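You operate a simulated robot arm through the tools that you are given. There is no shell and no other tool. Be economical: measure what you need, move in short steps, check, and stop when the job is done.

You run a simulated two-armed robot. Do the job below in one go: nothing can be reset, and whatever is moved stays where it is left.

Task
Fill both mugs about half from the flask and cap it again.
Fine: beige and brown mug; hold the flask while you turn its cap; flask back where it stood, cap turned home. Set down upright: flask.

The check looks at the end state, three seconds after you hand in, the way a careful person would. Anything else that was tipped, shoved, dropped, spilled or broken makes it a failure. Lids that push on must go on centred and level and be pressed home; caps that screw on are set level and turned clockwise until they are tight.

Robot
Two 6-joint arms with two-finger parallel grippers on one trunk, on a base that drives. Base frame: it is fixed to the floor where the robot stands at the start and does not move with it; the origin is under the middle of the robot, x ahead of it, y to its left, z up. Units: cm, degrees, N and s.
The left shoulder is at the start at [6, 18.7, 124.7], the right one opposite. With the tool pointing down near the work surface each hand reaches from about 22 to 62 cm from the robot's upright axis, wherever it stands, measured 20 degrees to its own side. Places, roughly: counter before the peg shelf [50, 10, 90]. Payload 1.57 kg a hand.
The TCP of each hand is the grasp point between the finger pads, 3 cm short of the fingertips. In the tool frame z runs along the fingers and y along their closing line. Largest opening 11 cm; finger width 2.4, thickness 1.2; the body of the gripper, 4.8 by 11.2 cm, starts 7.8 cm behind the TCP.
Orientation is told as [roll, pitch, yaw] about the base's x, y, z axes, in that order, counted from this pose: with the fingers straight down and closing along the base's y, the tool's x points along the base's -x, its y along +y and its z along -z.

Tools
- The arms move only by the tool drive_tool. It takes "left_series", "right_series" or both (then of equal length, played together; a hand with none holds still); each is a list of rows, each a list of 7 numbers: the shift along the base's x, y, z in units of 40 mm (1.0 is 40 mm), then the turn, a rotation vector about the base's x, y, z in units of 6 degrees (1.0 is 6 degrees), then the finger opening in cm, from 0 to 11. In form: [[tx, ty, tz, wx, wy, wz, claw], ...]. A call has 1 to 12 rows; each row shifts and turns the commanded pose from where the row before left it. A call with a number of a shift or a turn outside -1 to 1 is refused whole. Each row takes 0.2 s and may step no farther than 5 cm and 8.6 degrees from the row before; otherwise, or with a gripper value out of range, the whole call is refused. A pose out of reach is approached as far as the arm can. The call stops where the force on the tool passes 40 N (or 10 N more than at its start, if that is more) or the arm is blocked; 0.2 s more then pass. The fingers move at their own pace (about 15.3 cm/s each) and stop on an object; they squeeze with about 32 N. The grip force told is the motor's: it shows also when the fingers shut on nothing. Time passes only in rows, and 0.2 s behind the last, so rows that do not move let the fingers close. The reply holds the time, the measured pose of the TCP, the force on the tool along the base axes, the opening and the grip force, in the units named above and with some noise, with the torque about the TCP (base axes, N m) and any sound that the robot's microphone picked up, and new pictures: "views" is both (left out), scene, wrist or none (wrist: the cameras of the hands that moved).
- Cameras (640 x 400 px; columns grow to the right, rows downward): "scene" is now at [1.16, 1.24, 178.08]; the picture's right is [0.18, -0.98, 0.00], its down [-0.82, -0.15, -0.56] and it looks along [0.55, 0.10, -0.83] (base axes); focal length 278 px, centre (320, 200). "left" rides on the left gripper at [7, -1.6, -14.1] in its tool frame; the picture's right is [0.23, 0.97, 0.00], its down [-0.86, 0.20, -0.48] and it looks along [-0.47, 0.11, 0.88] (tool axes); focal length 222 px, centre (320, 200). "right" rides on the right gripper at [7, 1.6, -14.1] in its tool frame; the picture's right is [-0.23, 0.97, 0.00], its down [-0.86, -0.20, -0.48] and it looks along [-0.47, -0.11, 0.88] (tool axes); focal length 222 px, centre (320, 200). There is no depth. A picture from a camera that has moved, and an enlarged one, comes with that camera's place and axes in the base frame and with its lens.
- raise_lower(by): slides the trunk up (or, below 0, down) by that many cm; the arms and the scene camera ride with it, the base frame stays. It gives what a move gives, with no picture.
- drive_base(legs): drives the robot by 1 to 6 legs, each [ahead, left, turn to the left] in cm, cm and degrees, along the robot's own axes; the way and the turn of a leg run together, so that a leg with both is an arc; at most 150 cm and 180 degrees a leg. The arms and the cameras ride along, it lands a little off, and it stops where it bumps. It gives what a move gives, and a new picture of the scene camera.
- head_to(pan, tilt): turns the head with the scene camera to pan (to the left, within 86 degrees either way) and tilt (down, from -29 to 69), counted from straight ahead of the robot. It gives what a move gives, and a new picture of the scene camera.
- zoom(camera, box): a new picture of the part [left, top, right, bottom] of that camera's present view, enlarged. No time passes.
- job_done(): hands the job in; it is judged then, once.

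Work in short steps. Places have to be worked out from the pictures, the camera data and where the tool is seen: move nearer, look again, correct. Check each grasp and each placing, and mend what went wrong. You have 120 turns and 260 pictures in all, those below and enlarged ones among them. Open the grippers and draw the arms clear of the work before you hand the job in, unless the task says otherwise; then end with one line.

The tools are called after ">>>" as name(argument=value, ...) on one line, values as JSON. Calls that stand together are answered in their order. drive_tool: Moves the arms, as the interface text tells. Its arguments: {"type":"object","properties":{"left_series":{"type":"array","items":{"type":"array","items":{"type":"number"}}},"right_series":{"type":"array","items":{"type":"array","items":{"type":"number"}}},"views":{"type":"string","enum":["both","scene","wrist","none"]}},"required":[]} The other tools are called the same way: raise_lower (by) slides the trunk up or down; drive_base (legs) drives the base; head_to (pan, tilt) turns the head that bears the scene camera; zoom (camera, box) takes an enlarged picture of a part of a camera's view; job_done () hands the job in.

At the start:

```text
time_s: 0.0
left_position: [34.84, 20.9, 136.38]
left_orientation: [0.0, 0.0, 0.1]
left_ft_force: [0.5, 0.7, 0.8]
left_ft_torque: [0.01, -0.01, 0.02]
left_finger_gap: 11.01
left_grip_force: 0.1
right_position: [33.74, -6.28, 138.94]
right_orientation: [0.0, 0.0, 0.0]
right_ft_force: [-0.2, 0.8, 0.4]
right_ft_torque: [-0.02, 0.0, 0.0]
right_finger_gap: 10.98
right_grip_force: 0.1
trunk travel left (down, up): [-87.5, 11.5]
robot x, y, heading: [-0.2, 0.12, -0.1]
head pan, tilt: [10.3, 56.0]
```

scene: 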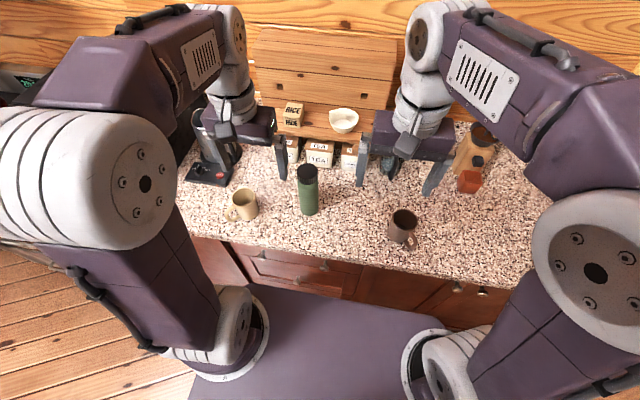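
right: 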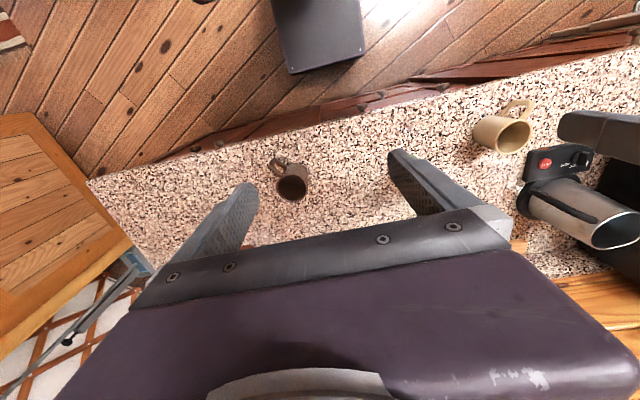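
left: 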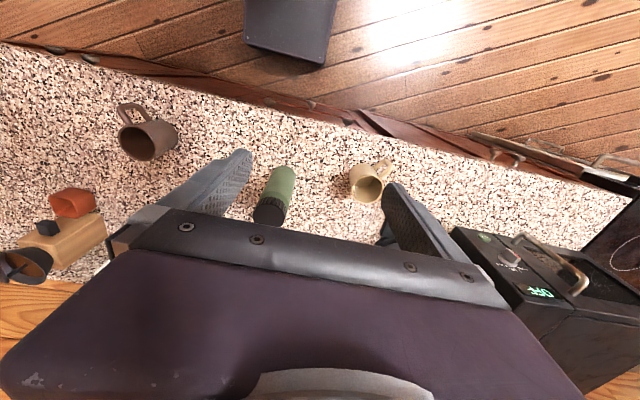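

I'll look closely at the flask and the mugs first to measure them.

>>> zoom(camera="scene", box=[220, 150, 348, 230])

>>> zoom(camera="scene", box=[350, 180, 478, 260])

>>> zoom(camera="left", box=[220, 130, 412, 250])

```text
5.00 times, centred on (284, 190) of scene
camera zoom: at [1.16, 1.24, 178.08], right [0.18, -0.98, 0.0], down [-0.82, -0.15, -0.56], along [0.55, 0.1, -0.83], focal length 1389 px, centre (500, 250)
```

zoom: 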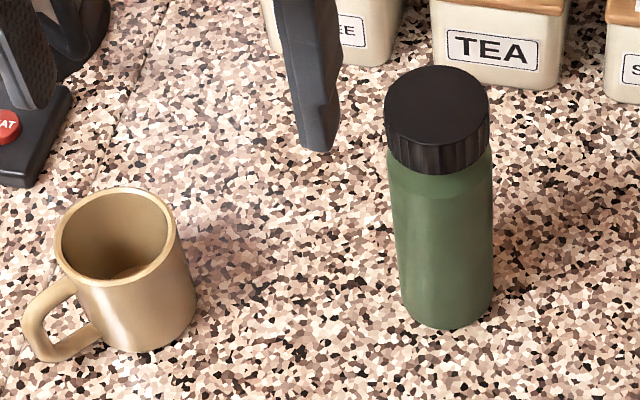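

```text
5.00 times, centred on (414, 220) of scene
camera zoom: at [1.16, 1.24, 178.08], right [0.18, -0.98, 0.0], down [-0.82, -0.15, -0.56], along [0.55, 0.1, -0.83], focal length 1389 px, centre (-150, 100)
```

zoom: 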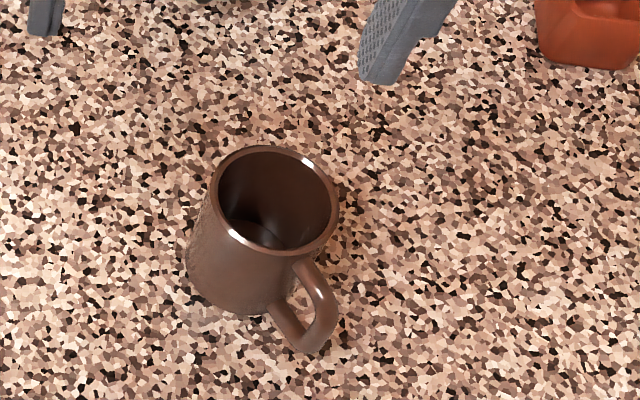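

```text
3.33 times, centred on (316, 190) of left
camera zoom: at [27.89, 19.23, 150.32], right [-0.23, 0.97, 0.0], down [0.86, 0.2, 0.48], along [0.47, 0.11, -0.88], focal length 740 px, centre (333, 233)
```

zoom: 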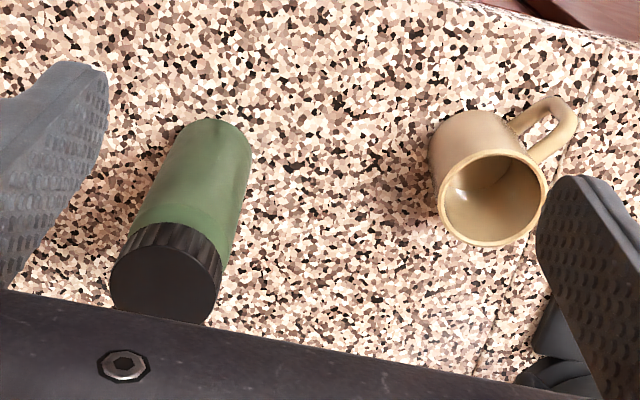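

The cap top is about (54.3, 14.8, 112.4) and the counter about z=91. Beige mug rim is near (49, 36, 100.5) and brown near (50, -18, 100.5). I'll turn the left hand to point forward for a side grasp of the flask.

>>> drive_tool(left_series=[[0.1, -0.12, -0.1, 0, -1, 0, 10], [0.1, -0.12, -0.1, 0, -1, 0, 10], [0.1, -0.12, -0.1, 0, -1, 0, 10], [0.1, -0.12, -0.1, 0, -1, 0, 10], [0.1, -0.12, -0.1, 0, -1, 0, 10], [0.1, -0.12, -0.1, 0, -1, 0, 10], [0.1, -0.12, -0.1, 0, -1, 0, 10], [0.1, -0.12, -0.1, 0, -1, 0, 10], [0.1, -0.12, -0.1, 0, -1, 0, 10], [0.1, -0.12, -0.1, 0, -1, 0, 10], [0.1, -0.12, -0.1, 0, -1, 0, 10], [0.1, -0.12, -0.1, 0, -1, 0, 10]], views="none")

>>> drive_tool(left_series=[[0, 0, -0.5, 0, -1, 0, 10], [0, 0, -0.5, 0, -1, 0, 10], [0, 0, -0.5, 0, -1, 0, 10], [0, 0, -0.5, 0, 0, 0, 10], [0, 0, 0, 0, 0, 0, 10]])

```text
time_s: 2.6
left_position: [44.31, 16.45, 135.09]
left_orientation: [2.5, -58.7, -0.1]
left_ft_force: [0.8, 0.1, 0.0]
left_ft_torque: [0.02, 0.0, -0.01]
left_finger_gap: 10.01
left_grip_force: 0.1
left hand out of reach, approached as far as the arm can: row 6, 7, 8, 9, 10, 11, 12
right_position: [33.81, -6.38, 138.98]
right_orientation: [0.0, 0.0, 0.0]
right_ft_force: [0.5, -0.2, -0.5]
right_ft_torque: [0.01, -0.02, -0.04]
right_finger_gap: 11.01
right_grip_force: 0.0
trunk travel left (down, up): [-87.5, 11.5]
robot x, y, heading: [-0.38, 0.13, -0.2]
head pan, tilt: [10.3, 56.0]
```

```text
time_s: 3.8
left_position: [50.89, 15.63, 133.14]
left_orientation: [8.9, -76.3, -6.5]
left_ft_force: [0.5, 0.4, -0.4]
left_ft_torque: [-0.03, 0.0, 0.01]
left_finger_gap: 10.01
left_grip_force: 0.1
left hand out of reach, approached as far as the arm can: row 1, 2, 3, 4
right_position: [33.8, -6.33, 138.91]
right_orientation: [0.0, 0.0, 0.0]
right_ft_force: [-0.2, -0.3, -1.2]
right_ft_torque: [0.01, 0.04, 0.0]
right_finger_gap: 11.01
right_grip_force: 0.1
trunk travel left (down, up): [-87.5, 11.5]
robot x, y, heading: [0.01, 0.26, 0.4]
head pan, tilt: [10.3, 56.0]
camera scene: at [1.22, 1.21, 178.08], right [0.18, -0.98, 0.0], down [-0.82, -0.15, -0.56], along [0.55, 0.1, -0.83], focal length 278 px, centre (320, 200)
camera left: at [35.59, 13.48, 129.59], right [-0.09, 0.98, -0.19], down [-0.27, 0.15, 0.95], along [0.96, 0.14, 0.25], focal length 222 px, centre (320, 200)
```

scene: 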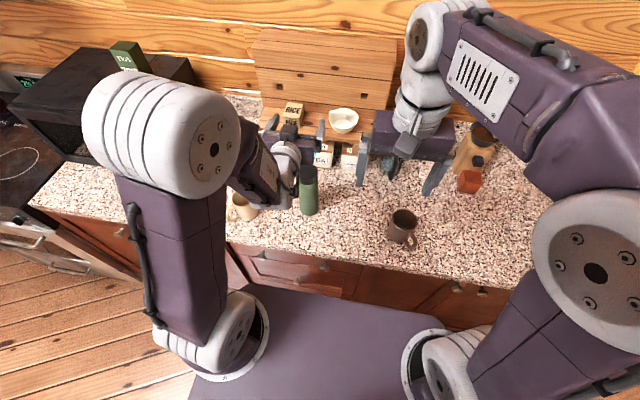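
left: 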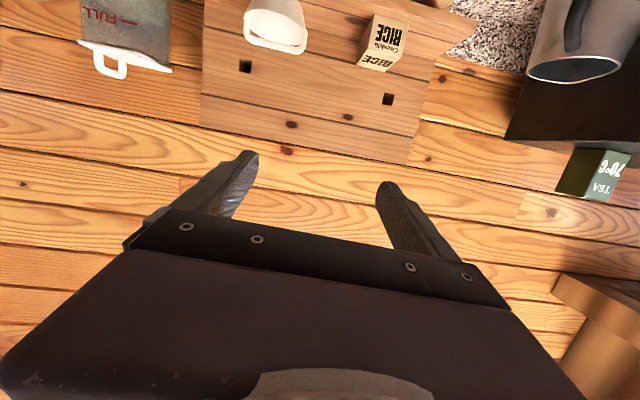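

The forward pose is too near the shoulder, so I'll extend toward x≈54 above the flask, keeping z≈123, then straddle the flask from above.

>>> drive_tool(left_series=[[0.9, 0, 0, 0, 0, 0, 10], [0.9, 0, 0, 0, 0, 0, 10], [0.9, 0, 0, 0, 0, 0, 10], [0.9, 0, 0, 0, 0, 0, 10], [0, 0, 0, 0, 0, 0, 10], [0, 0, 0, 0, 0, 0, 10]])

```text
time_s: 5.2
left_position: [64.96, 14.63, 133.4]
left_orientation: [2.8, -76.9, -0.3]
left_ft_force: [-0.9, -0.2, -0.3]
left_ft_torque: [-0.02, 0.01, 0.0]
left_finger_gap: 9.98
left_grip_force: 0.1
left hand out of reach, approached as far as the arm can: row 1, 2
right_position: [33.74, -6.3, 138.94]
right_orientation: [0.0, 0.0, 0.0]
right_ft_force: [0.1, -1.2, -0.2]
right_ft_torque: [-0.02, 0.01, 0.0]
right_finger_gap: 11.0
right_grip_force: 0.1
trunk travel left (down, up): [-87.5, 11.5]
robot x, y, heading: [0.22, -0.11, -0.0]
head pan, tilt: [10.3, 56.0]
camera scene: at [1.06, 1.23, 178.08], right [0.18, -0.98, 0.0], down [-0.82, -0.15, -0.56], along [0.55, 0.1, -0.83], focal length 278 px, centre (320, 200)
camera left: at [49.72, 12.34, 129.62], right [-0.09, 0.97, -0.21], down [-0.28, 0.18, 0.94], along [0.96, 0.15, 0.26], focal length 222 px, centre (320, 200)
```

scene: 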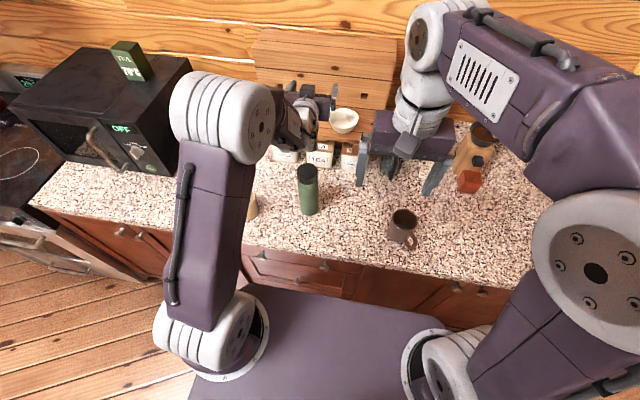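
left: 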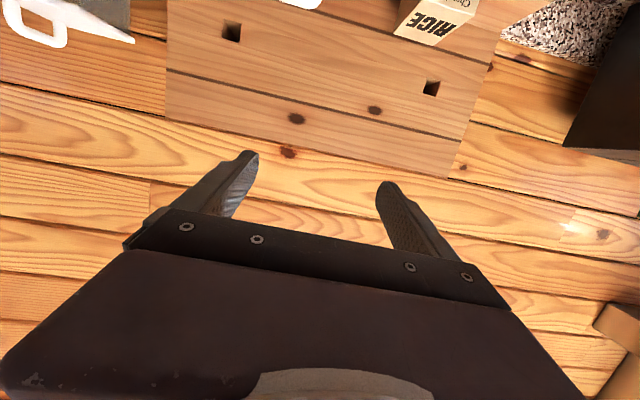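

Now I'll back off to x≈54.3 while descending and levelling the hand.

>>> drive_tool(left_series=[[-0.67, 0.01, -0.6, 0, -0.55, -0.11, 10], [-0.67, 0.01, -0.6, 0, -0.55, -0.11, 10], [-0.67, 0.01, -0.6, 0, -0.55, -0.11, 10], [-0.67, 0.01, -0.6, 0, -0.55, -0.11, 10], [0, 0, 0, 0, 0, 0, 10], [0, 0, 0, 0, 0, 0, 10]])

```text
time_s: 6.6
left_position: [59.97, 10.56, 130.03]
left_orientation: [82.0, -86.4, -81.9]
left_ft_force: [-0.3, 0.4, -1.1]
left_ft_torque: [0.0, -0.01, -0.02]
left_finger_gap: 10.0
left_grip_force: 0.1
left hand out of reach, approached as far as the arm can: row 1, 2, 3, 4
right_position: [33.71, -6.31, 139.04]
right_orientation: [0.0, 0.1, 0.0]
right_ft_force: [0.7, 0.7, 0.4]
right_ft_torque: [0.01, 0.03, -0.04]
right_finger_gap: 11.01
right_grip_force: 0.1
trunk travel left (down, up): [-87.5, 11.5]
robot x, y, heading: [0.29, -0.02, -0.1]
head pan, tilt: [10.3, 56.0]
camera scene: at [1.14, 1.28, 178.08], right [0.18, -0.98, 0.0], down [-0.82, -0.15, -0.56], along [0.55, 0.1, -0.83], focal length 278 px, centre (320, 200)
camera left: at [45.8, 9.29, 122.95], right [0.0, 0.99, -0.16], down [-0.47, 0.14, 0.87], along [0.88, 0.08, 0.46], focal length 222 px, centre (320, 200)
```

scene: 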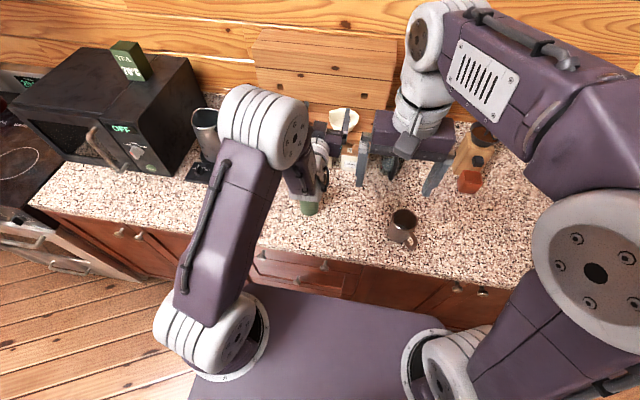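
left: 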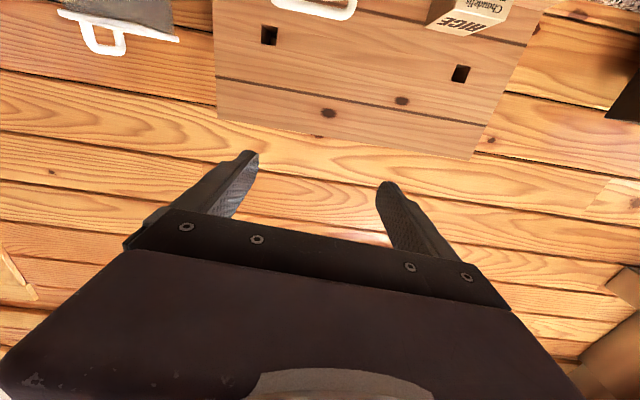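

The wrist can't level this close in. I'll back the base off about 16 cm, then lower the trunk so that the forearm works nearer to level.

>>> drive_base(legs=[[-16, 0, 0]])

>>> raise_lower(by=-18)

>>> drive_tool(left_series=[[0, 0, 0, 0, 0, 0, 10]])

```text
time_s: 8.0
left_position: [44.3, 10.61, 129.75]
left_orientation: [79.2, -86.2, -79.0]
left_ft_force: [0.2, 0.4, -0.2]
left_ft_torque: [-0.03, -0.01, 0.01]
left_finger_gap: 9.98
left_grip_force: 0.0
right_position: [18.05, -6.41, 138.92]
right_orientation: [0.0, 0.2, 0.0]
right_ft_force: [1.1, -0.6, 0.1]
right_ft_torque: [-0.02, 0.05, -0.02]
right_finger_gap: 10.99
right_grip_force: 0.1
trunk travel left (down, up): [-87.5, 11.5]
robot x, y, heading: [-16.16, 0.39, 0.1]
head pan, tilt: [10.3, 56.0]
camera scene: at [-14.37, 1.23, 178.08], right [0.18, -0.98, 0.0], down [-0.82, -0.15, -0.56], along [0.55, 0.1, -0.83], focal length 278 px, centre (320, 200)
```

scene: 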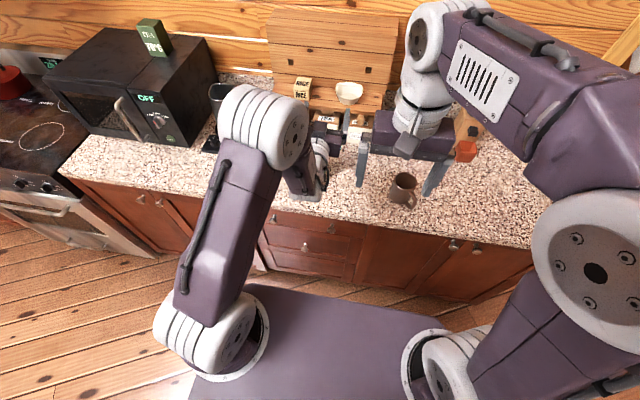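

```text
time_s: 10.0
left_position: [43.95, 10.51, 112.05]
left_orientation: [81.9, -86.3, -81.8]
left_ft_force: [0.3, -0.5, 0.3]
left_ft_torque: [-0.02, 0.0, -0.02]
left_finger_gap: 10.0
left_grip_force: 0.0
right_position: [17.86, -6.39, 121.01]
right_orientation: [0.0, 0.0, 0.0]
right_ft_force: [-0.3, 0.4, -0.4]
right_ft_torque: [0.05, 0.03, -0.03]
right_finger_gap: 11.01
right_grip_force: 0.1
trunk travel left (down, up): [-69.5, 29.5]
robot x, y, heading: [-15.89, 0.27, 0.2]
head pan, tilt: [10.3, 56.0]
```

```text
time_s: 10.4
left_position: [44.05, 10.56, 112.03]
left_orientation: [81.6, -86.3, -81.5]
left_ft_force: [-0.2, 0.5, -0.5]
left_ft_torque: [0.0, -0.02, 0.01]
left_finger_gap: 10.0
left_grip_force: 0.0
right_position: [17.79, -6.29, 120.94]
right_orientation: [0.0, 0.1, 0.0]
right_ft_force: [-0.2, -0.4, 0.3]
right_ft_torque: [-0.01, 0.01, -0.02]
right_finger_gap: 10.99
right_grip_force: 0.1
trunk travel left (down, up): [-69.5, 29.5]
robot x, y, heading: [-16.07, -0.28, -0.1]
head pan, tilt: [10.3, 56.0]
camera scene: at [-14.84, 1.23, 160.08], right [0.18, -0.98, 0.0], down [-0.82, -0.15, -0.56], along [0.55, 0.1, -0.83], focal length 278 px, centre (320, 200)
camera left: at [29.81, 9.29, 104.95], right [0.0, 0.99, -0.16], down [-0.47, 0.14, 0.87], along [0.88, 0.08, 0.46], focal length 222 px, centre (320, 200)
```

scene: 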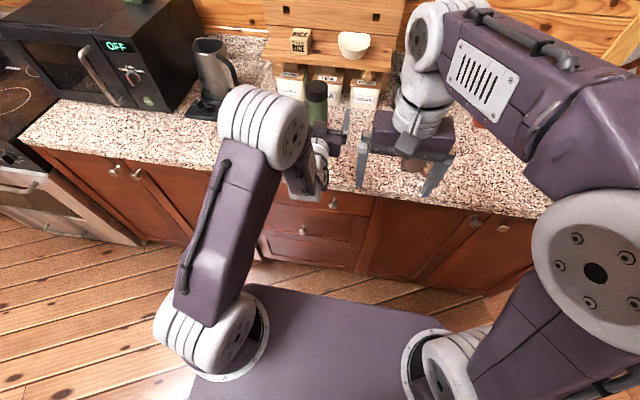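
left: 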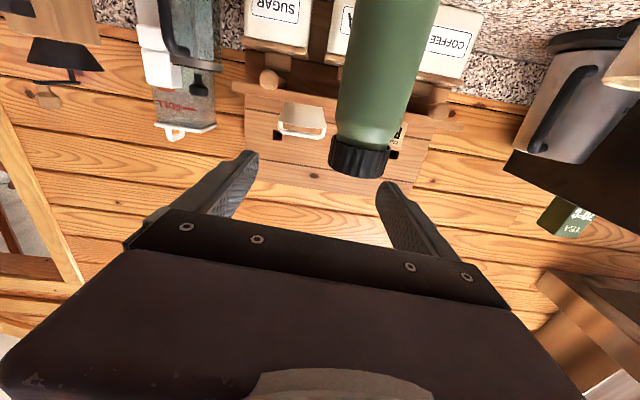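

The hand now points straight ahead with a small 4° roll. I'll align it to y≈14.8, z≈102, standing off at x=44.

>>> drive_tool(left_series=[[0, 0.35, -0.8, -0.2, 0, 0, 10], [0, 0.35, -0.8, -0.2, 0, 0, 10], [0, 0.35, -0.8, -0.2, 0, 0, 10], [0, 0, 0, 0, 0, 0, 10], [0, 0, 0, 0, 0, 0, 10]])

```text
time_s: 11.6
left_position: [49.12, 10.0, 106.14]
left_orientation: [72.1, -86.9, -71.5]
left_ft_force: [0.3, 0.2, -0.6]
left_ft_torque: [0.0, 0.03, 0.04]
left_finger_gap: 10.03
left_grip_force: 0.2
left hand out of reach, approached as far as the arm can: row 1, 2, 3
right_position: [17.79, -6.44, 121.07]
right_orientation: [0.0, 0.0, 0.1]
right_ft_force: [0.8, -0.7, -0.8]
right_ft_torque: [-0.01, 0.01, 0.0]
right_finger_gap: 10.98
right_grip_force: 0.1
trunk travel left (down, up): [-69.5, 29.5]
robot x, y, heading: [-16.34, 0.01, 0.1]
head pan, tilt: [10.3, 56.0]
camera scene: at [-14.87, 1.23, 160.08], right [0.18, -0.98, 0.0], down [-0.82, -0.15, -0.56], along [0.55, 0.1, -0.83], focal length 278 px, centre (320, 200)
camera left: at [34.93, 8.47, 99.31], right [-0.02, 0.98, -0.18], down [-0.47, 0.15, 0.87], along [0.88, 0.1, 0.46], focal length 222 px, centre (320, 200)
```

scene: 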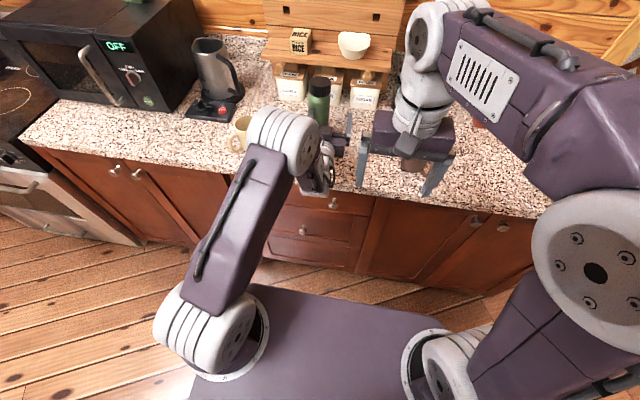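
left: 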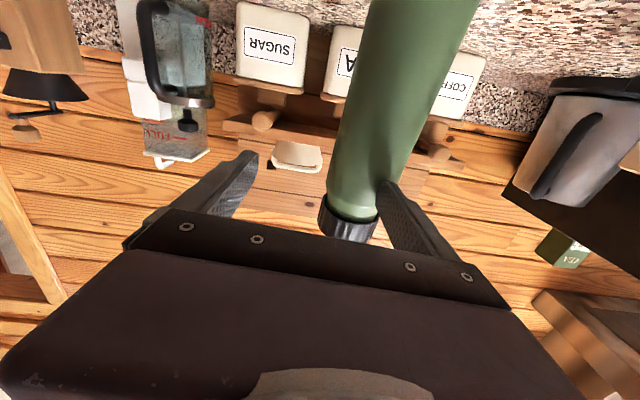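

The limit eases as the hand rises relative to the shoulder, so I'll back off 6 cm and raise the hand. Then I'll lower the trunk to bring the hand back down to flask height.

>>> drive_base(legs=[[-6, 0, 0]])

>>> drive_tool(left_series=[[0, 0.2, 0.9, 0, 0, 0, 10], [0, 0.2, 0.9, 0, 0, 0, 10], [0, 0.2, 0.9, 0, 0, 0, 10], [0, 0.2, 0.9, 0, 0, 0, 10], [0, 0.2, 0.9, 0, 0, 0, 10], [0, 0.2, 0.9, 0, 0, 0, 10], [0, 0, 0.5, 0, 0, 0, 10], [0, 0, 0, 0, 0, 0, 10]], views="none")

>>> raise_lower(by=-24)

>>> drive_tool(left_series=[[0, 0, 0, 0, 0, 0, 10]])

```text
time_s: 12.6
left_position: [43.36, 10.06, 106.12]
left_orientation: [70.1, -86.8, -69.2]
left_ft_force: [0.4, 0.6, 0.5]
left_ft_torque: [-0.03, -0.01, 0.02]
left_finger_gap: 9.97
left_grip_force: 0.0
right_position: [11.89, -6.36, 120.94]
right_orientation: [0.1, 0.1, 0.2]
right_ft_force: [0.7, -0.2, -0.6]
right_ft_torque: [0.02, 0.0, 0.01]
right_finger_gap: 11.02
right_grip_force: 0.1
trunk travel left (down, up): [-69.5, 29.5]
robot x, y, heading: [-22.14, -0.32, 0.1]
head pan, tilt: [10.3, 56.0]
camera scene: at [-20.55, 1.23, 160.07], right [0.18, -0.98, 0.0], down [-0.82, -0.15, -0.56], along [0.55, 0.1, -0.83], focal length 278 px, centre (320, 200)
```

scene: 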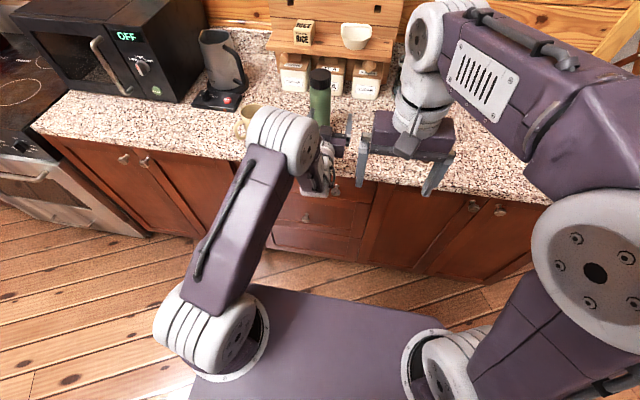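

```text
time_s: 14.4
left_position: [42.98, 14.09, 130.12]
left_orientation: [71.7, -86.9, -70.9]
left_ft_force: [-0.2, 0.0, -0.6]
left_ft_torque: [-0.01, 0.01, -0.01]
left_finger_gap: 9.98
left_grip_force: 0.1
left hand out of reach, approached as far as the arm can: row 2, 3
right_position: [11.79, -6.43, 120.93]
right_orientation: [0.0, -0.1, 0.1]
right_ft_force: [-0.6, -0.5, -0.1]
right_ft_torque: [0.01, -0.04, 0.0]
right_finger_gap: 11.0
right_grip_force: 0.0
trunk travel left (down, up): [-69.5, 29.5]
robot x, y, heading: [-22.33, -0.09, 0.1]
head pan, tilt: [10.3, 56.0]
```

```text
time_s: 16.9
left_position: [43.13, 13.94, 106.11]
left_orientation: [72.0, -87.0, -71.2]
left_ft_force: [-0.2, -0.3, 0.6]
left_ft_torque: [-0.02, -0.01, -0.04]
left_finger_gap: 10.01
left_grip_force: 0.0
right_position: [11.55, -6.26, 96.93]
right_orientation: [0.0, 0.1, 0.1]
right_ft_force: [0.5, -0.1, -0.5]
right_ft_torque: [-0.01, 0.0, -0.01]
right_finger_gap: 10.99
right_grip_force: 0.0
trunk travel left (down, up): [-45.5, 53.5]
robot x, y, heading: [-22.29, -0.01, -0.2]
head pan, tilt: [10.3, 56.0]
```

```text
time_s: 17.3
left_position: [43.14, 13.95, 106.2]
left_orientation: [72.0, -86.9, -71.1]
left_ft_force: [0.3, 0.8, -0.1]
left_ft_torque: [0.01, 0.02, 0.03]
left_finger_gap: 10.01
left_grip_force: 0.1
right_position: [11.68, -6.46, 96.97]
right_orientation: [0.0, 0.0, 0.2]
right_ft_force: [-0.3, -1.0, -0.2]
right_ft_torque: [0.04, 0.03, -0.01]
right_finger_gap: 10.99
right_grip_force: 0.1
trunk travel left (down, up): [-45.5, 53.5]
robot x, y, heading: [-21.87, -0.18, 0.1]
head pan, tilt: [10.3, 56.0]
camera scene: at [-20.89, 1.22, 136.08], right [0.18, -0.98, 0.0], down [-0.82, -0.15, -0.56], along [0.55, 0.1, -0.83], focal length 278 px, centre (320, 200)
camera left: at [28.91, 12.38, 99.17], right [-0.02, 0.98, -0.18], down [-0.47, 0.15, 0.87], along [0.88, 0.1, 0.46], focal length 222 px, centre (320, 200)
```

scene: 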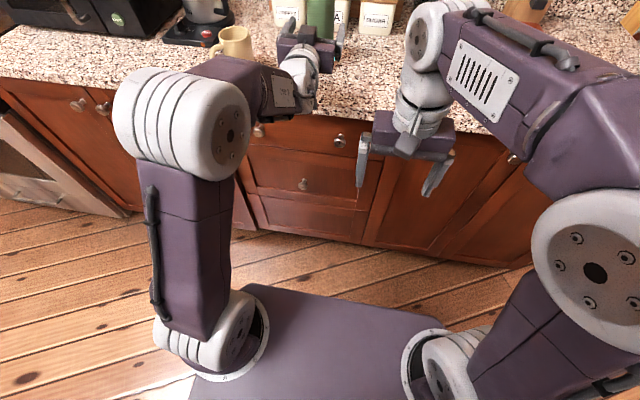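
left: 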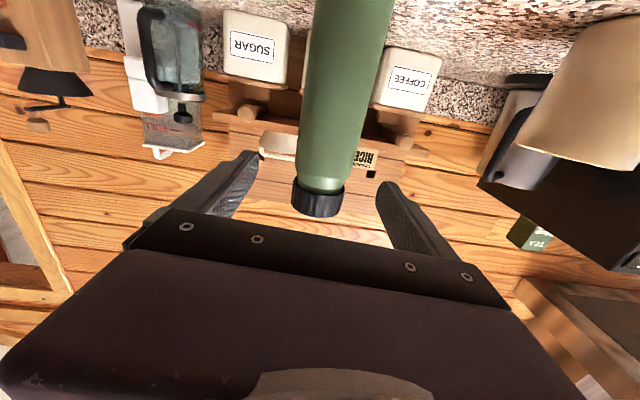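

Plenty of freedom now. I'll correct roll and height and centre on y≈15.2, still standing off.

>>> drive_tool(left_series=[[0.2, 0.1, -0.35, -0.16, 0, -0.05, 10], [0.2, 0.1, -0.35, -0.16, 0, -0.05, 10], [0.2, 0.1, -0.35, -0.16, 0, -0.05, 10], [0, 0, 0, 0, 0, 0, 10], [0, 0, 0, 0, 0, 0, 10]])

```text
time_s: 18.5
left_position: [45.51, 12.66, 102.65]
left_orientation: [4.7, -88.9, -4.3]
left_ft_force: [0.0, -0.1, 0.5]
left_ft_torque: [-0.01, -0.02, 0.01]
left_finger_gap: 10.0
left_grip_force: 0.0
left hand out of reach, approached as far as the arm can: row 1, 2, 3
right_position: [11.71, -6.35, 97.01]
right_orientation: [0.0, 0.0, 0.0]
right_ft_force: [-0.4, 0.1, 0.4]
right_ft_torque: [0.01, 0.0, 0.0]
right_finger_gap: 11.0
right_grip_force: 0.0
trunk travel left (down, up): [-45.5, 53.5]
robot x, y, heading: [-22.33, 0.05, -0.3]
head pan, tilt: [10.3, 56.0]
camera scene: at [-20.87, 1.22, 136.08], right [0.18, -0.98, 0.0], down [-0.82, -0.15, -0.56], along [0.55, 0.1, -0.83], focal length 278 px, centre (320, 200)
camera left: at [31.28, 10.78, 95.87], right [-0.01, 0.97, -0.23], down [-0.46, 0.19, 0.86], along [0.89, 0.11, 0.45], focal length 222 px, centre (320, 200)
```

scene: 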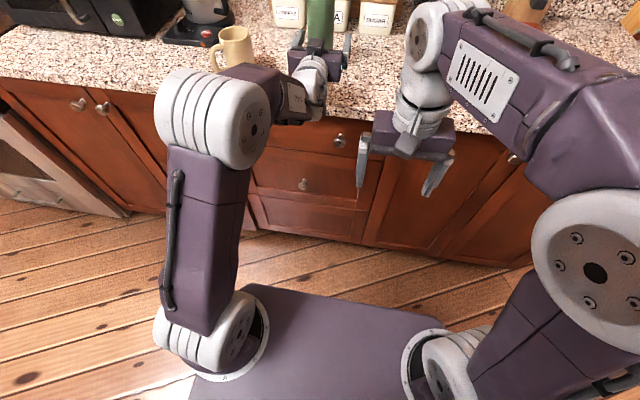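
left: 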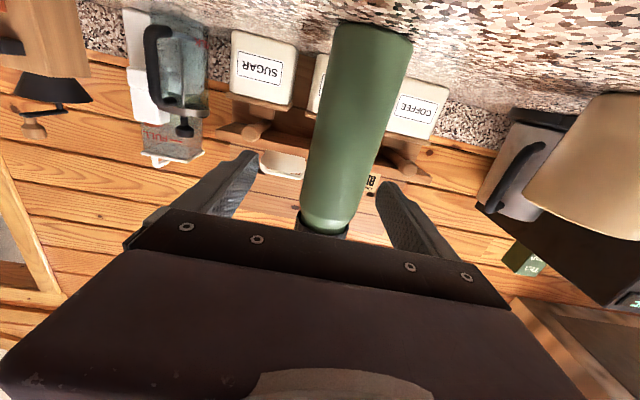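

The hand is near a wrist singularity when it's aligned with the forearm. I'll approach diagonally instead, with the tool yawed about 30° to the right from the left side, shifting to y≈20.

>>> drive_tool(left_series=[[-0.2, 0.36, 0, 0, 0, -1, 10], [0, 0.36, 0, 0, 0, -1, 10], [0, 0.36, 0, 0, 0, -1, 10], [0, 0.36, 0, 0, 0, -1, 10], [0, 0.36, 0, 0, 0, -1, 10], [0, 0, 0, 0, 0, 0, 10], [0, 0, 0, 0, 0, 0, 10]])

```text
time_s: 20.1
left_position: [45.45, 12.46, 102.74]
left_orientation: [5.0, -88.9, -4.6]
left_ft_force: [-0.2, -0.4, -0.1]
left_ft_torque: [-0.01, 0.0, 0.03]
left_finger_gap: 10.0
left_grip_force: 0.0
left hand out of reach, approached as far as the arm can: row 1, 2, 3, 4, 5
right_position: [11.67, -6.39, 96.92]
right_orientation: [0.0, 0.0, 0.0]
right_ft_force: [-0.2, -1.0, 0.5]
right_ft_torque: [0.01, 0.0, 0.01]
right_finger_gap: 11.0
right_grip_force: 0.0
trunk travel left (down, up): [-45.5, 53.5]
robot x, y, heading: [-22.21, 0.29, 0.1]
head pan, tilt: [10.3, 56.0]
camera scene: at [-20.89, 1.22, 136.08], right [0.18, -0.98, 0.0], down [-0.82, -0.15, -0.56], along [0.55, 0.1, -0.83], focal length 278 px, centre (320, 200)
camera left: at [31.26, 10.79, 95.89], right [-0.01, 0.97, -0.23], down [-0.46, 0.19, 0.86], along [0.89, 0.11, 0.45], focal length 222 px, centre (320, 200)
```

scene: 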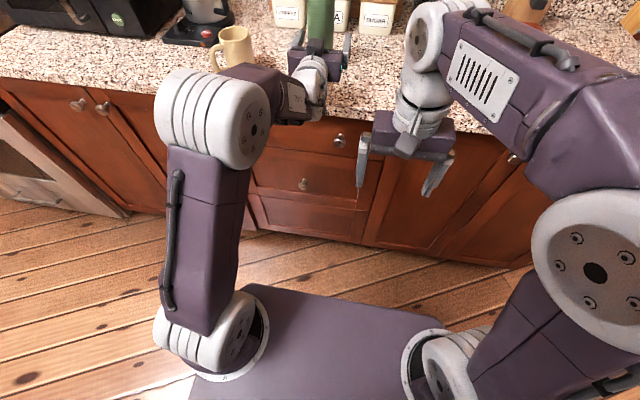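
left: 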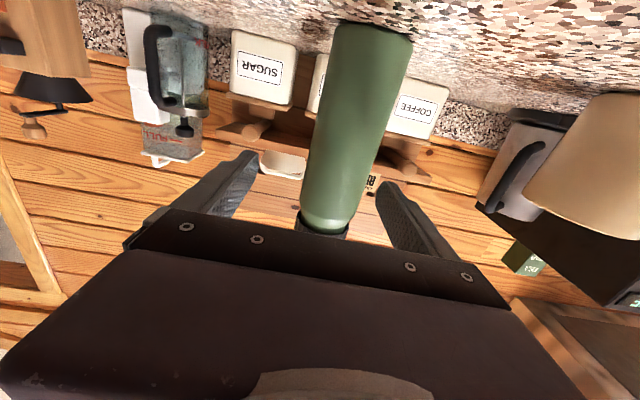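

The wrist is stuck at its straight limit. I'll bend the hand down first, then yaw, then pitch back up. First the bend and yaw.

>>> drive_tool(left_series=[[-0.2, 0.1, 0.2, 0, 1, 0, 10], [-0.1, 0.1, 0.2, 0, 1, 0, 10], [0, 0.1, 0.2, 0, 1, 0, 10], [0, 0.1, 0, 0, 1, 0, 10], [0, 0.1, 0, 0, 1, 0, 10], [0, 0.1, 0, 0, 1, 0, 10], [0, 0.2, 0, 0, 0, -1, 10], [0, 0.2, 0, 0, 0, -1, 10], [0, 0.2, 0, 0, 0, -1, 10], [0, 0.2, 0, 0, 0, -1, 10], [0, 0.2, 0, 0, 0, -1, 10], [0, 0.2, 0, 0, 0, -1, 10]])

```text
time_s: 22.7
left_position: [44.31, 20.86, 104.92]
left_orientation: [3.9, -61.3, -36.2]
left_ft_force: [0.1, 0.4, 0.4]
left_ft_torque: [-0.01, 0.0, -0.01]
left_finger_gap: 9.99
left_grip_force: 0.0
left hand out of reach, approached as far as the arm can: row 3, 4, 5
right_position: [11.76, -6.36, 97.03]
right_orientation: [0.0, 0.0, 0.2]
right_ft_force: [-0.5, -0.4, 0.8]
right_ft_torque: [-0.04, 0.0, 0.03]
right_finger_gap: 11.02
right_grip_force: 0.1
trunk travel left (down, up): [-45.5, 53.5]
robot x, y, heading: [-22.17, -0.11, 0.1]
head pan, tilt: [10.3, 56.0]
camera scene: at [-20.83, 1.31, 136.08], right [0.18, -0.98, 0.0], down [-0.82, -0.15, -0.56], along [0.55, 0.1, -0.83], focal length 278 px, centre (320, 200)
camera left: at [30.26, 27.84, 105.4], right [0.44, 0.88, -0.17], down [0.08, 0.15, 0.99], along [0.9, -0.44, -0.01], focal length 222 px, centre (320, 200)
```

scene: 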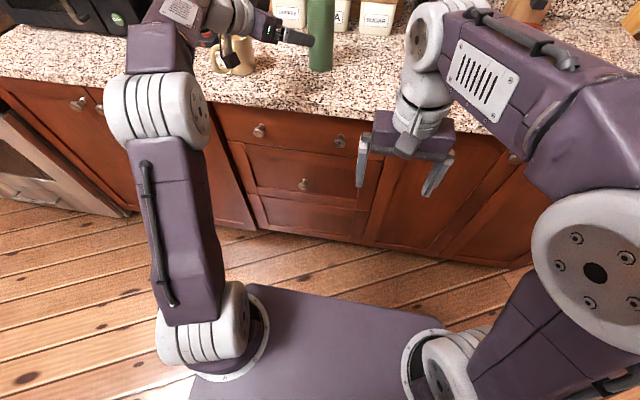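
left: 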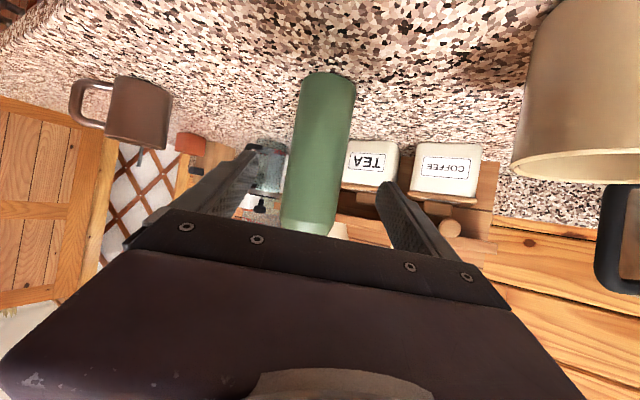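

Good, the wrist moved through. Now I'll pitch the hand up to level about its own lateral axis and settle to z≈102.

>>> drive_tool(left_series=[[0, 0, -0.145, -0.56, -0.77, 0, 10], [0, 0, -0.145, -0.56, -0.77, 0, 10], [0, 0, -0.145, -0.56, -0.77, 0, 10], [0, 0, -0.145, -0.56, -0.77, 0, 10], [0, 0, -0.145, -0.56, -0.77, 0, 10], [0, 0, 0, 0, 0, 0, 10], [0, 0, 0, 0, 0, 0, 10]])

```text
time_s: 24.3
left_position: [44.35, 20.8, 101.97]
left_orientation: [-7.1, -89.8, -24.8]
left_ft_force: [-0.3, 0.4, -0.2]
left_ft_torque: [0.01, -0.02, 0.04]
left_finger_gap: 10.0
left_grip_force: 0.0
right_position: [11.76, -6.28, 96.93]
right_orientation: [0.0, 0.1, 0.2]
right_ft_force: [-0.7, 0.5, -0.6]
right_ft_torque: [0.03, -0.01, 0.01]
right_finger_gap: 11.0
right_grip_force: 0.0
trunk travel left (down, up): [-45.5, 53.5]
robot x, y, heading: [-21.94, -0.14, 0.1]
head pan, tilt: [10.3, 56.0]
camera scene: at [-20.87, 1.23, 136.08], right [0.18, -0.98, 0.0], down [-0.82, -0.15, -0.56], along [0.55, 0.1, -0.83], focal length 278 px, centre (320, 200)
camera left: at [31.49, 26.86, 95.02], right [0.52, 0.83, -0.23], down [-0.3, 0.42, 0.86], along [0.8, -0.37, 0.46], focal length 222 px, centre (320, 200)
```

scene: 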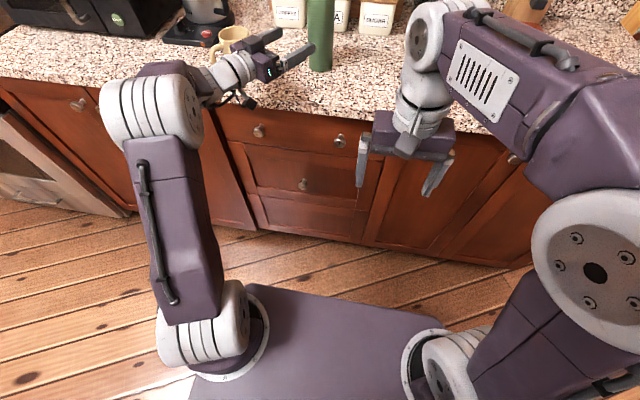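
left: 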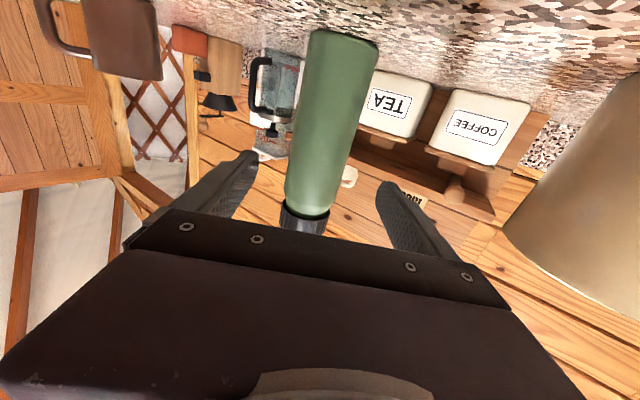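

The tool is level with yaw about -32°, and the flask projects centred between the fingers. I'll advance to the flask at (54.3, 15).

>>> drive_tool(left_series=[[0.5, -0.29, 0, 0, 0, 0, 10], [0.5, -0.29, 0, 0, 0, 0, 10], [0.5, -0.29, 0, 0, 0, 0, 10], [0.5, -0.29, 0, 0, 0, 0, 10], [0.49, -0.29, 0, 0, 0, 0, 10], [0, 0, 0, 0, 0, 0, 10]])

```text
time_s: 25.7
left_position: [54.22, 14.98, 102.04]
left_orientation: [-8.0, -89.8, -23.9]
left_ft_force: [-0.5, 0.1, 0.5]
left_ft_torque: [0.01, 0.01, -0.01]
left_finger_gap: 9.98
left_grip_force: 0.0
right_position: [11.72, -6.32, 97.05]
right_orientation: [0.1, 0.1, 0.1]
right_ft_force: [-1.0, 0.6, 0.3]
right_ft_torque: [-0.01, 0.0, -0.02]
right_finger_gap: 10.99
right_grip_force: 0.2
trunk travel left (down, up): [-45.5, 53.5]
robot x, y, heading: [-21.96, -0.08, 0.2]
head pan, tilt: [10.3, 56.0]
camera scene: at [-20.93, 1.24, 136.08], right [0.18, -0.98, 0.0], down [-0.82, -0.15, -0.56], along [0.55, 0.1, -0.83], focal length 278 px, centre (320, 200)
camera left: at [41.41, 21.06, 94.99], right [0.52, 0.83, -0.23], down [-0.3, 0.42, 0.86], along [0.8, -0.37, 0.46], focal length 222 px, centre (320, 200)
```

scene: 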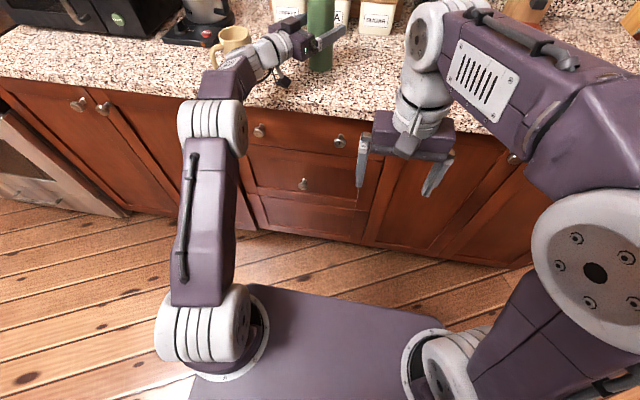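
left: 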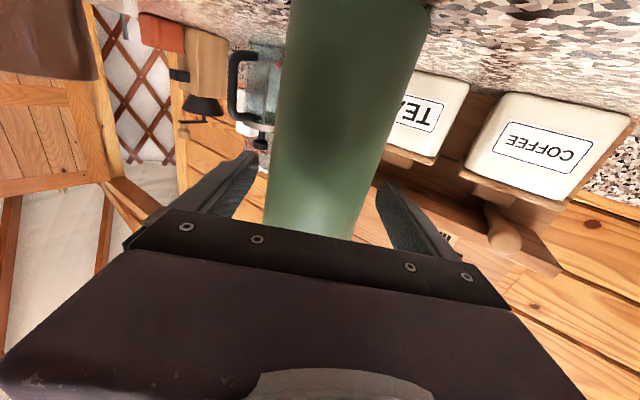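

The flask is centred between the fingers. I'll close gradually.

>>> drive_tool(left_series=[[0, 0, 0, 0, 0, 0, 8], [0, 0, 0, 0, 0, 0, 7.3], [0, 0, 0, 0, 0, 0, 6.9], [0, 0, 0, 0, 0, 0, 6.5], [0, 0, 0, 0, 0, 0, 5], [0, 0, 0, 0, 0, 0, 4], [0, 0, 0, 0, 0, 0, 4]])

```text
time_s: 27.3
left_position: [54.2, 14.88, 101.98]
left_orientation: [2.8, -89.9, -34.8]
left_ft_force: [1.3, -0.7, 1.4]
left_ft_torque: [-0.06, -0.04, -0.02]
left_finger_gap: 6.66
left_grip_force: 31.4
right_position: [11.64, -6.42, 97.02]
right_orientation: [0.0, 0.0, 0.0]
right_ft_force: [0.0, -0.1, 0.0]
right_ft_torque: [0.05, -0.02, 0.02]
right_finger_gap: 11.01
right_grip_force: 0.1
trunk travel left (down, up): [-45.5, 53.5]
robot x, y, heading: [-22.43, -0.06, 0.1]
head pan, tilt: [10.3, 56.0]
camera scene: at [-20.89, 1.2, 136.08], right [0.18, -0.98, 0.0], down [-0.82, -0.15, -0.56], along [0.55, 0.1, -0.83], focal length 278 px, centre (320, 200)
camera left: at [41.42, 21.05, 95.0], right [0.52, 0.83, -0.23], down [-0.3, 0.42, 0.86], along [0.8, -0.37, 0.46], focal length 222 px, centre (320, 200)
```

scene: 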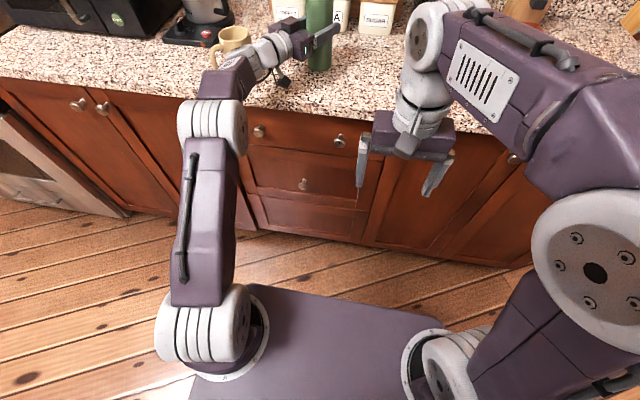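
left: 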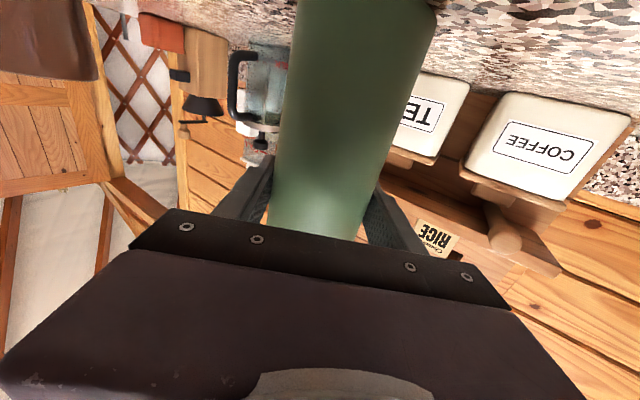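

The flask is gripped (6.66 cm) with its home at TCP (54.2, 14.9, 102.0). I'll lift it and bring it nearer the middle so the right hand can reach the cap.

>>> drive_tool(left_series=[[0, 0, 0.4, 0, 0, 0, 4], [0, 0, 0.5, 0, 0, 0, 4], [0, 0, 0.6, 0, 0, 0, 4], [-0.5, -0.4, 0, 0, 0, 0, 4], [-0.5, -0.4, 0, 0, 0, 0, 4], [-0.5, -0.4, 0, 0, 0, 0, 4], [-0.5, -0.4, 0, 0, 0, 0, 4], [-0.5, -0.4, 0, 0, 0, 0, 4], [-0.5, -0.4, 0, 0, 0, 0, 4], [0, 0, 0, 0, 0, 0, 4]])

```text
time_s: 29.5
left_position: [42.37, 5.38, 107.92]
left_orientation: [-15.8, -89.8, -16.0]
left_ft_force: [0.1, 0.0, -3.4]
left_ft_torque: [-0.02, -0.02, 0.0]
left_finger_gap: 6.68
left_grip_force: 32.6
right_position: [11.8, -6.29, 96.96]
right_orientation: [0.0, 0.1, 0.1]
right_ft_force: [-0.7, -0.1, 0.5]
right_ft_torque: [0.02, 0.02, 0.01]
right_finger_gap: 11.0
right_grip_force: 0.1
trunk travel left (down, up): [-45.5, 53.5]
robot x, y, heading: [-22.19, -0.0, 0.0]
head pan, tilt: [10.3, 56.0]
camera scene: at [-20.78, 1.27, 136.08], right [0.18, -0.98, 0.0], down [-0.82, -0.15, -0.56], along [0.55, 0.1, -0.83], focal length 278 px, centre (320, 200)
camera left: at [29.49, 11.37, 100.99], right [0.52, 0.83, -0.23], down [-0.3, 0.42, 0.86], along [0.8, -0.37, 0.46], focal length 222 px, centre (320, 200)
```

scene: 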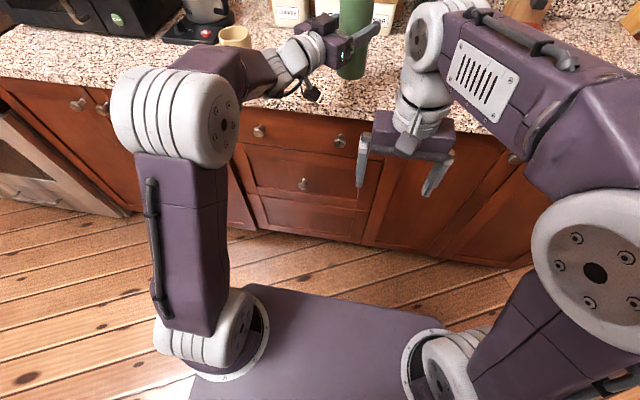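
left: 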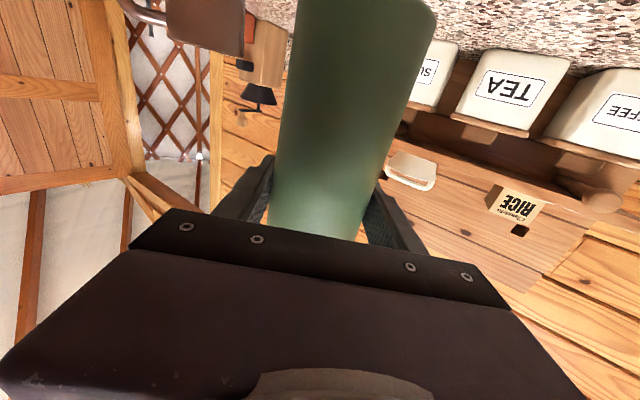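

Flask held, about 0.35 kg. Raise the trunk 22 cm, then lower the left hand again and pull it in a bit.

>>> raise_lower(by=22)

>>> drive_tool(left_series=[[0, 0, -0.6, 0, 0, 0, 4], [0, 0, -0.6, 0, 0, 0, 4], [0, 0, -0.6, 0, 0, 0, 4], [0, 0, -0.6, 0, 0, 0, 4], [0, 0, -0.6, 0, 0, 0, 4], [0, 0, -0.6, 0, 0, 0, 4], [0, 0, -0.6, 0, 0, 0, 4], [0, 0, 0, 0, 0, 0, 4]], views="scene")

```text
time_s: 31.8
left_position: [42.3, 5.29, 130.01]
left_orientation: [-8.9, -89.8, -23.2]
left_ft_force: [0.4, 1.0, -2.6]
left_ft_torque: [-0.06, 0.0, 0.01]
left_finger_gap: 6.71
left_grip_force: 31.7
right_position: [11.83, -6.31, 118.87]
right_orientation: [0.0, 0.1, 0.2]
right_ft_force: [-0.5, 0.1, 0.7]
right_ft_torque: [-0.01, -0.02, 0.01]
right_finger_gap: 10.98
right_grip_force: 0.1
trunk travel left (down, up): [-67.5, 31.5]
robot x, y, heading: [-22.0, 0.22, 0.1]
head pan, tilt: [10.3, 56.0]
```

```text
time_s: 33.6
left_position: [42.17, 5.11, 113.24]
left_orientation: [-9.0, -89.9, -23.0]
left_ft_force: [0.0, 0.4, -3.5]
left_ft_torque: [0.03, -0.01, 0.0]
left_finger_gap: 6.69
left_grip_force: 32.5
right_position: [11.79, -6.32, 118.89]
right_orientation: [0.0, 0.1, 0.1]
right_ft_force: [-0.1, 0.6, -0.1]
right_ft_torque: [0.0, -0.02, 0.03]
right_finger_gap: 11.02
right_grip_force: 0.1
trunk travel left (down, up): [-67.5, 31.5]
robot x, y, heading: [-21.69, 0.09, 0.0]
head pan, tilt: [10.3, 56.0]
camera scene: at [-20.87, 1.22, 158.08], right [0.18, -0.98, 0.0], down [-0.82, -0.15, -0.56], along [0.55, 0.1, -0.83], focal length 278 px, centre (320, 200)
```

scene: 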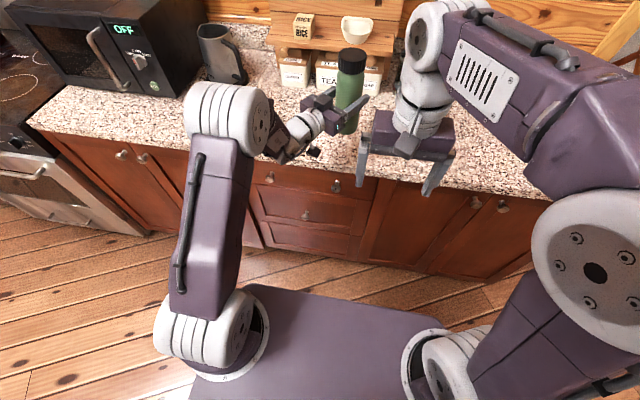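

Good. Pull the flask closer to the robot and lower it some more, then drive the base forward so it's over the counter.

>>> drive_tool(left_series=[[-0.4, -0.2, -0.3, 0, 0, 0, 4], [-0.4, -0.2, -0.3, 0, 0, 0, 4], [-0.4, -0.2, -0.3, 0, 0, 0, 4], [-0.4, -0.2, -0.3, 0, 0, 0, 4], [-0.4, -0.2, -0.3, 0, 0, 0, 4], [-0.4, -0.2, -0.3, 0, 0, 0, 4], [0, 0, 0, 0, 0, 0, 4]], views="none")

>>> drive_base(legs=[[9, 0, 0]])

```text
time_s: 35.2
left_position: [36.64, 1.88, 109.09]
left_orientation: [-62.7, -89.2, 30.3]
left_ft_force: [-1.1, 0.4, -2.9]
left_ft_torque: [0.06, -0.01, 0.0]
left_finger_gap: 6.68
left_grip_force: 32.4
left hand out of reach, approached as far as the arm can: row 4, 5, 6
right_position: [11.81, -6.44, 118.97]
right_orientation: [0.0, 0.0, 0.0]
right_ft_force: [0.8, 0.2, 0.2]
right_ft_torque: [0.0, -0.01, -0.02]
right_finger_gap: 10.99
right_grip_force: 0.1
trunk travel left (down, up): [-67.5, 31.5]
robot x, y, heading: [-22.21, -0.0, 0.1]
head pan, tilt: [10.3, 56.0]
```

```text
time_s: 36.3
left_position: [45.62, 1.83, 108.98]
left_orientation: [-63.3, -89.2, 30.8]
left_ft_force: [0.7, -0.8, -3.8]
left_ft_torque: [-0.02, 0.02, 0.01]
left_finger_gap: 6.69
left_grip_force: 31.6
right_position: [20.7, -6.41, 118.94]
right_orientation: [0.0, -0.1, 0.0]
right_ft_force: [-0.1, 0.0, -0.1]
right_ft_torque: [0.0, 0.03, 0.0]
right_finger_gap: 11.0
right_grip_force: 0.0
trunk travel left (down, up): [-67.5, 31.5]
robot x, y, heading: [-13.1, -0.17, -0.2]
head pan, tilt: [10.3, 56.0]
camera scene: at [-11.89, 1.22, 158.08], right [0.18, -0.98, 0.0], down [-0.82, -0.15, -0.56], along [0.55, 0.1, -0.83], focal length 278 px, centre (320, 200)
```

scene: 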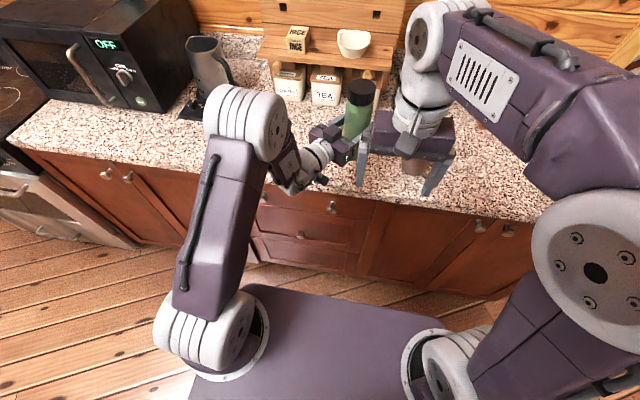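

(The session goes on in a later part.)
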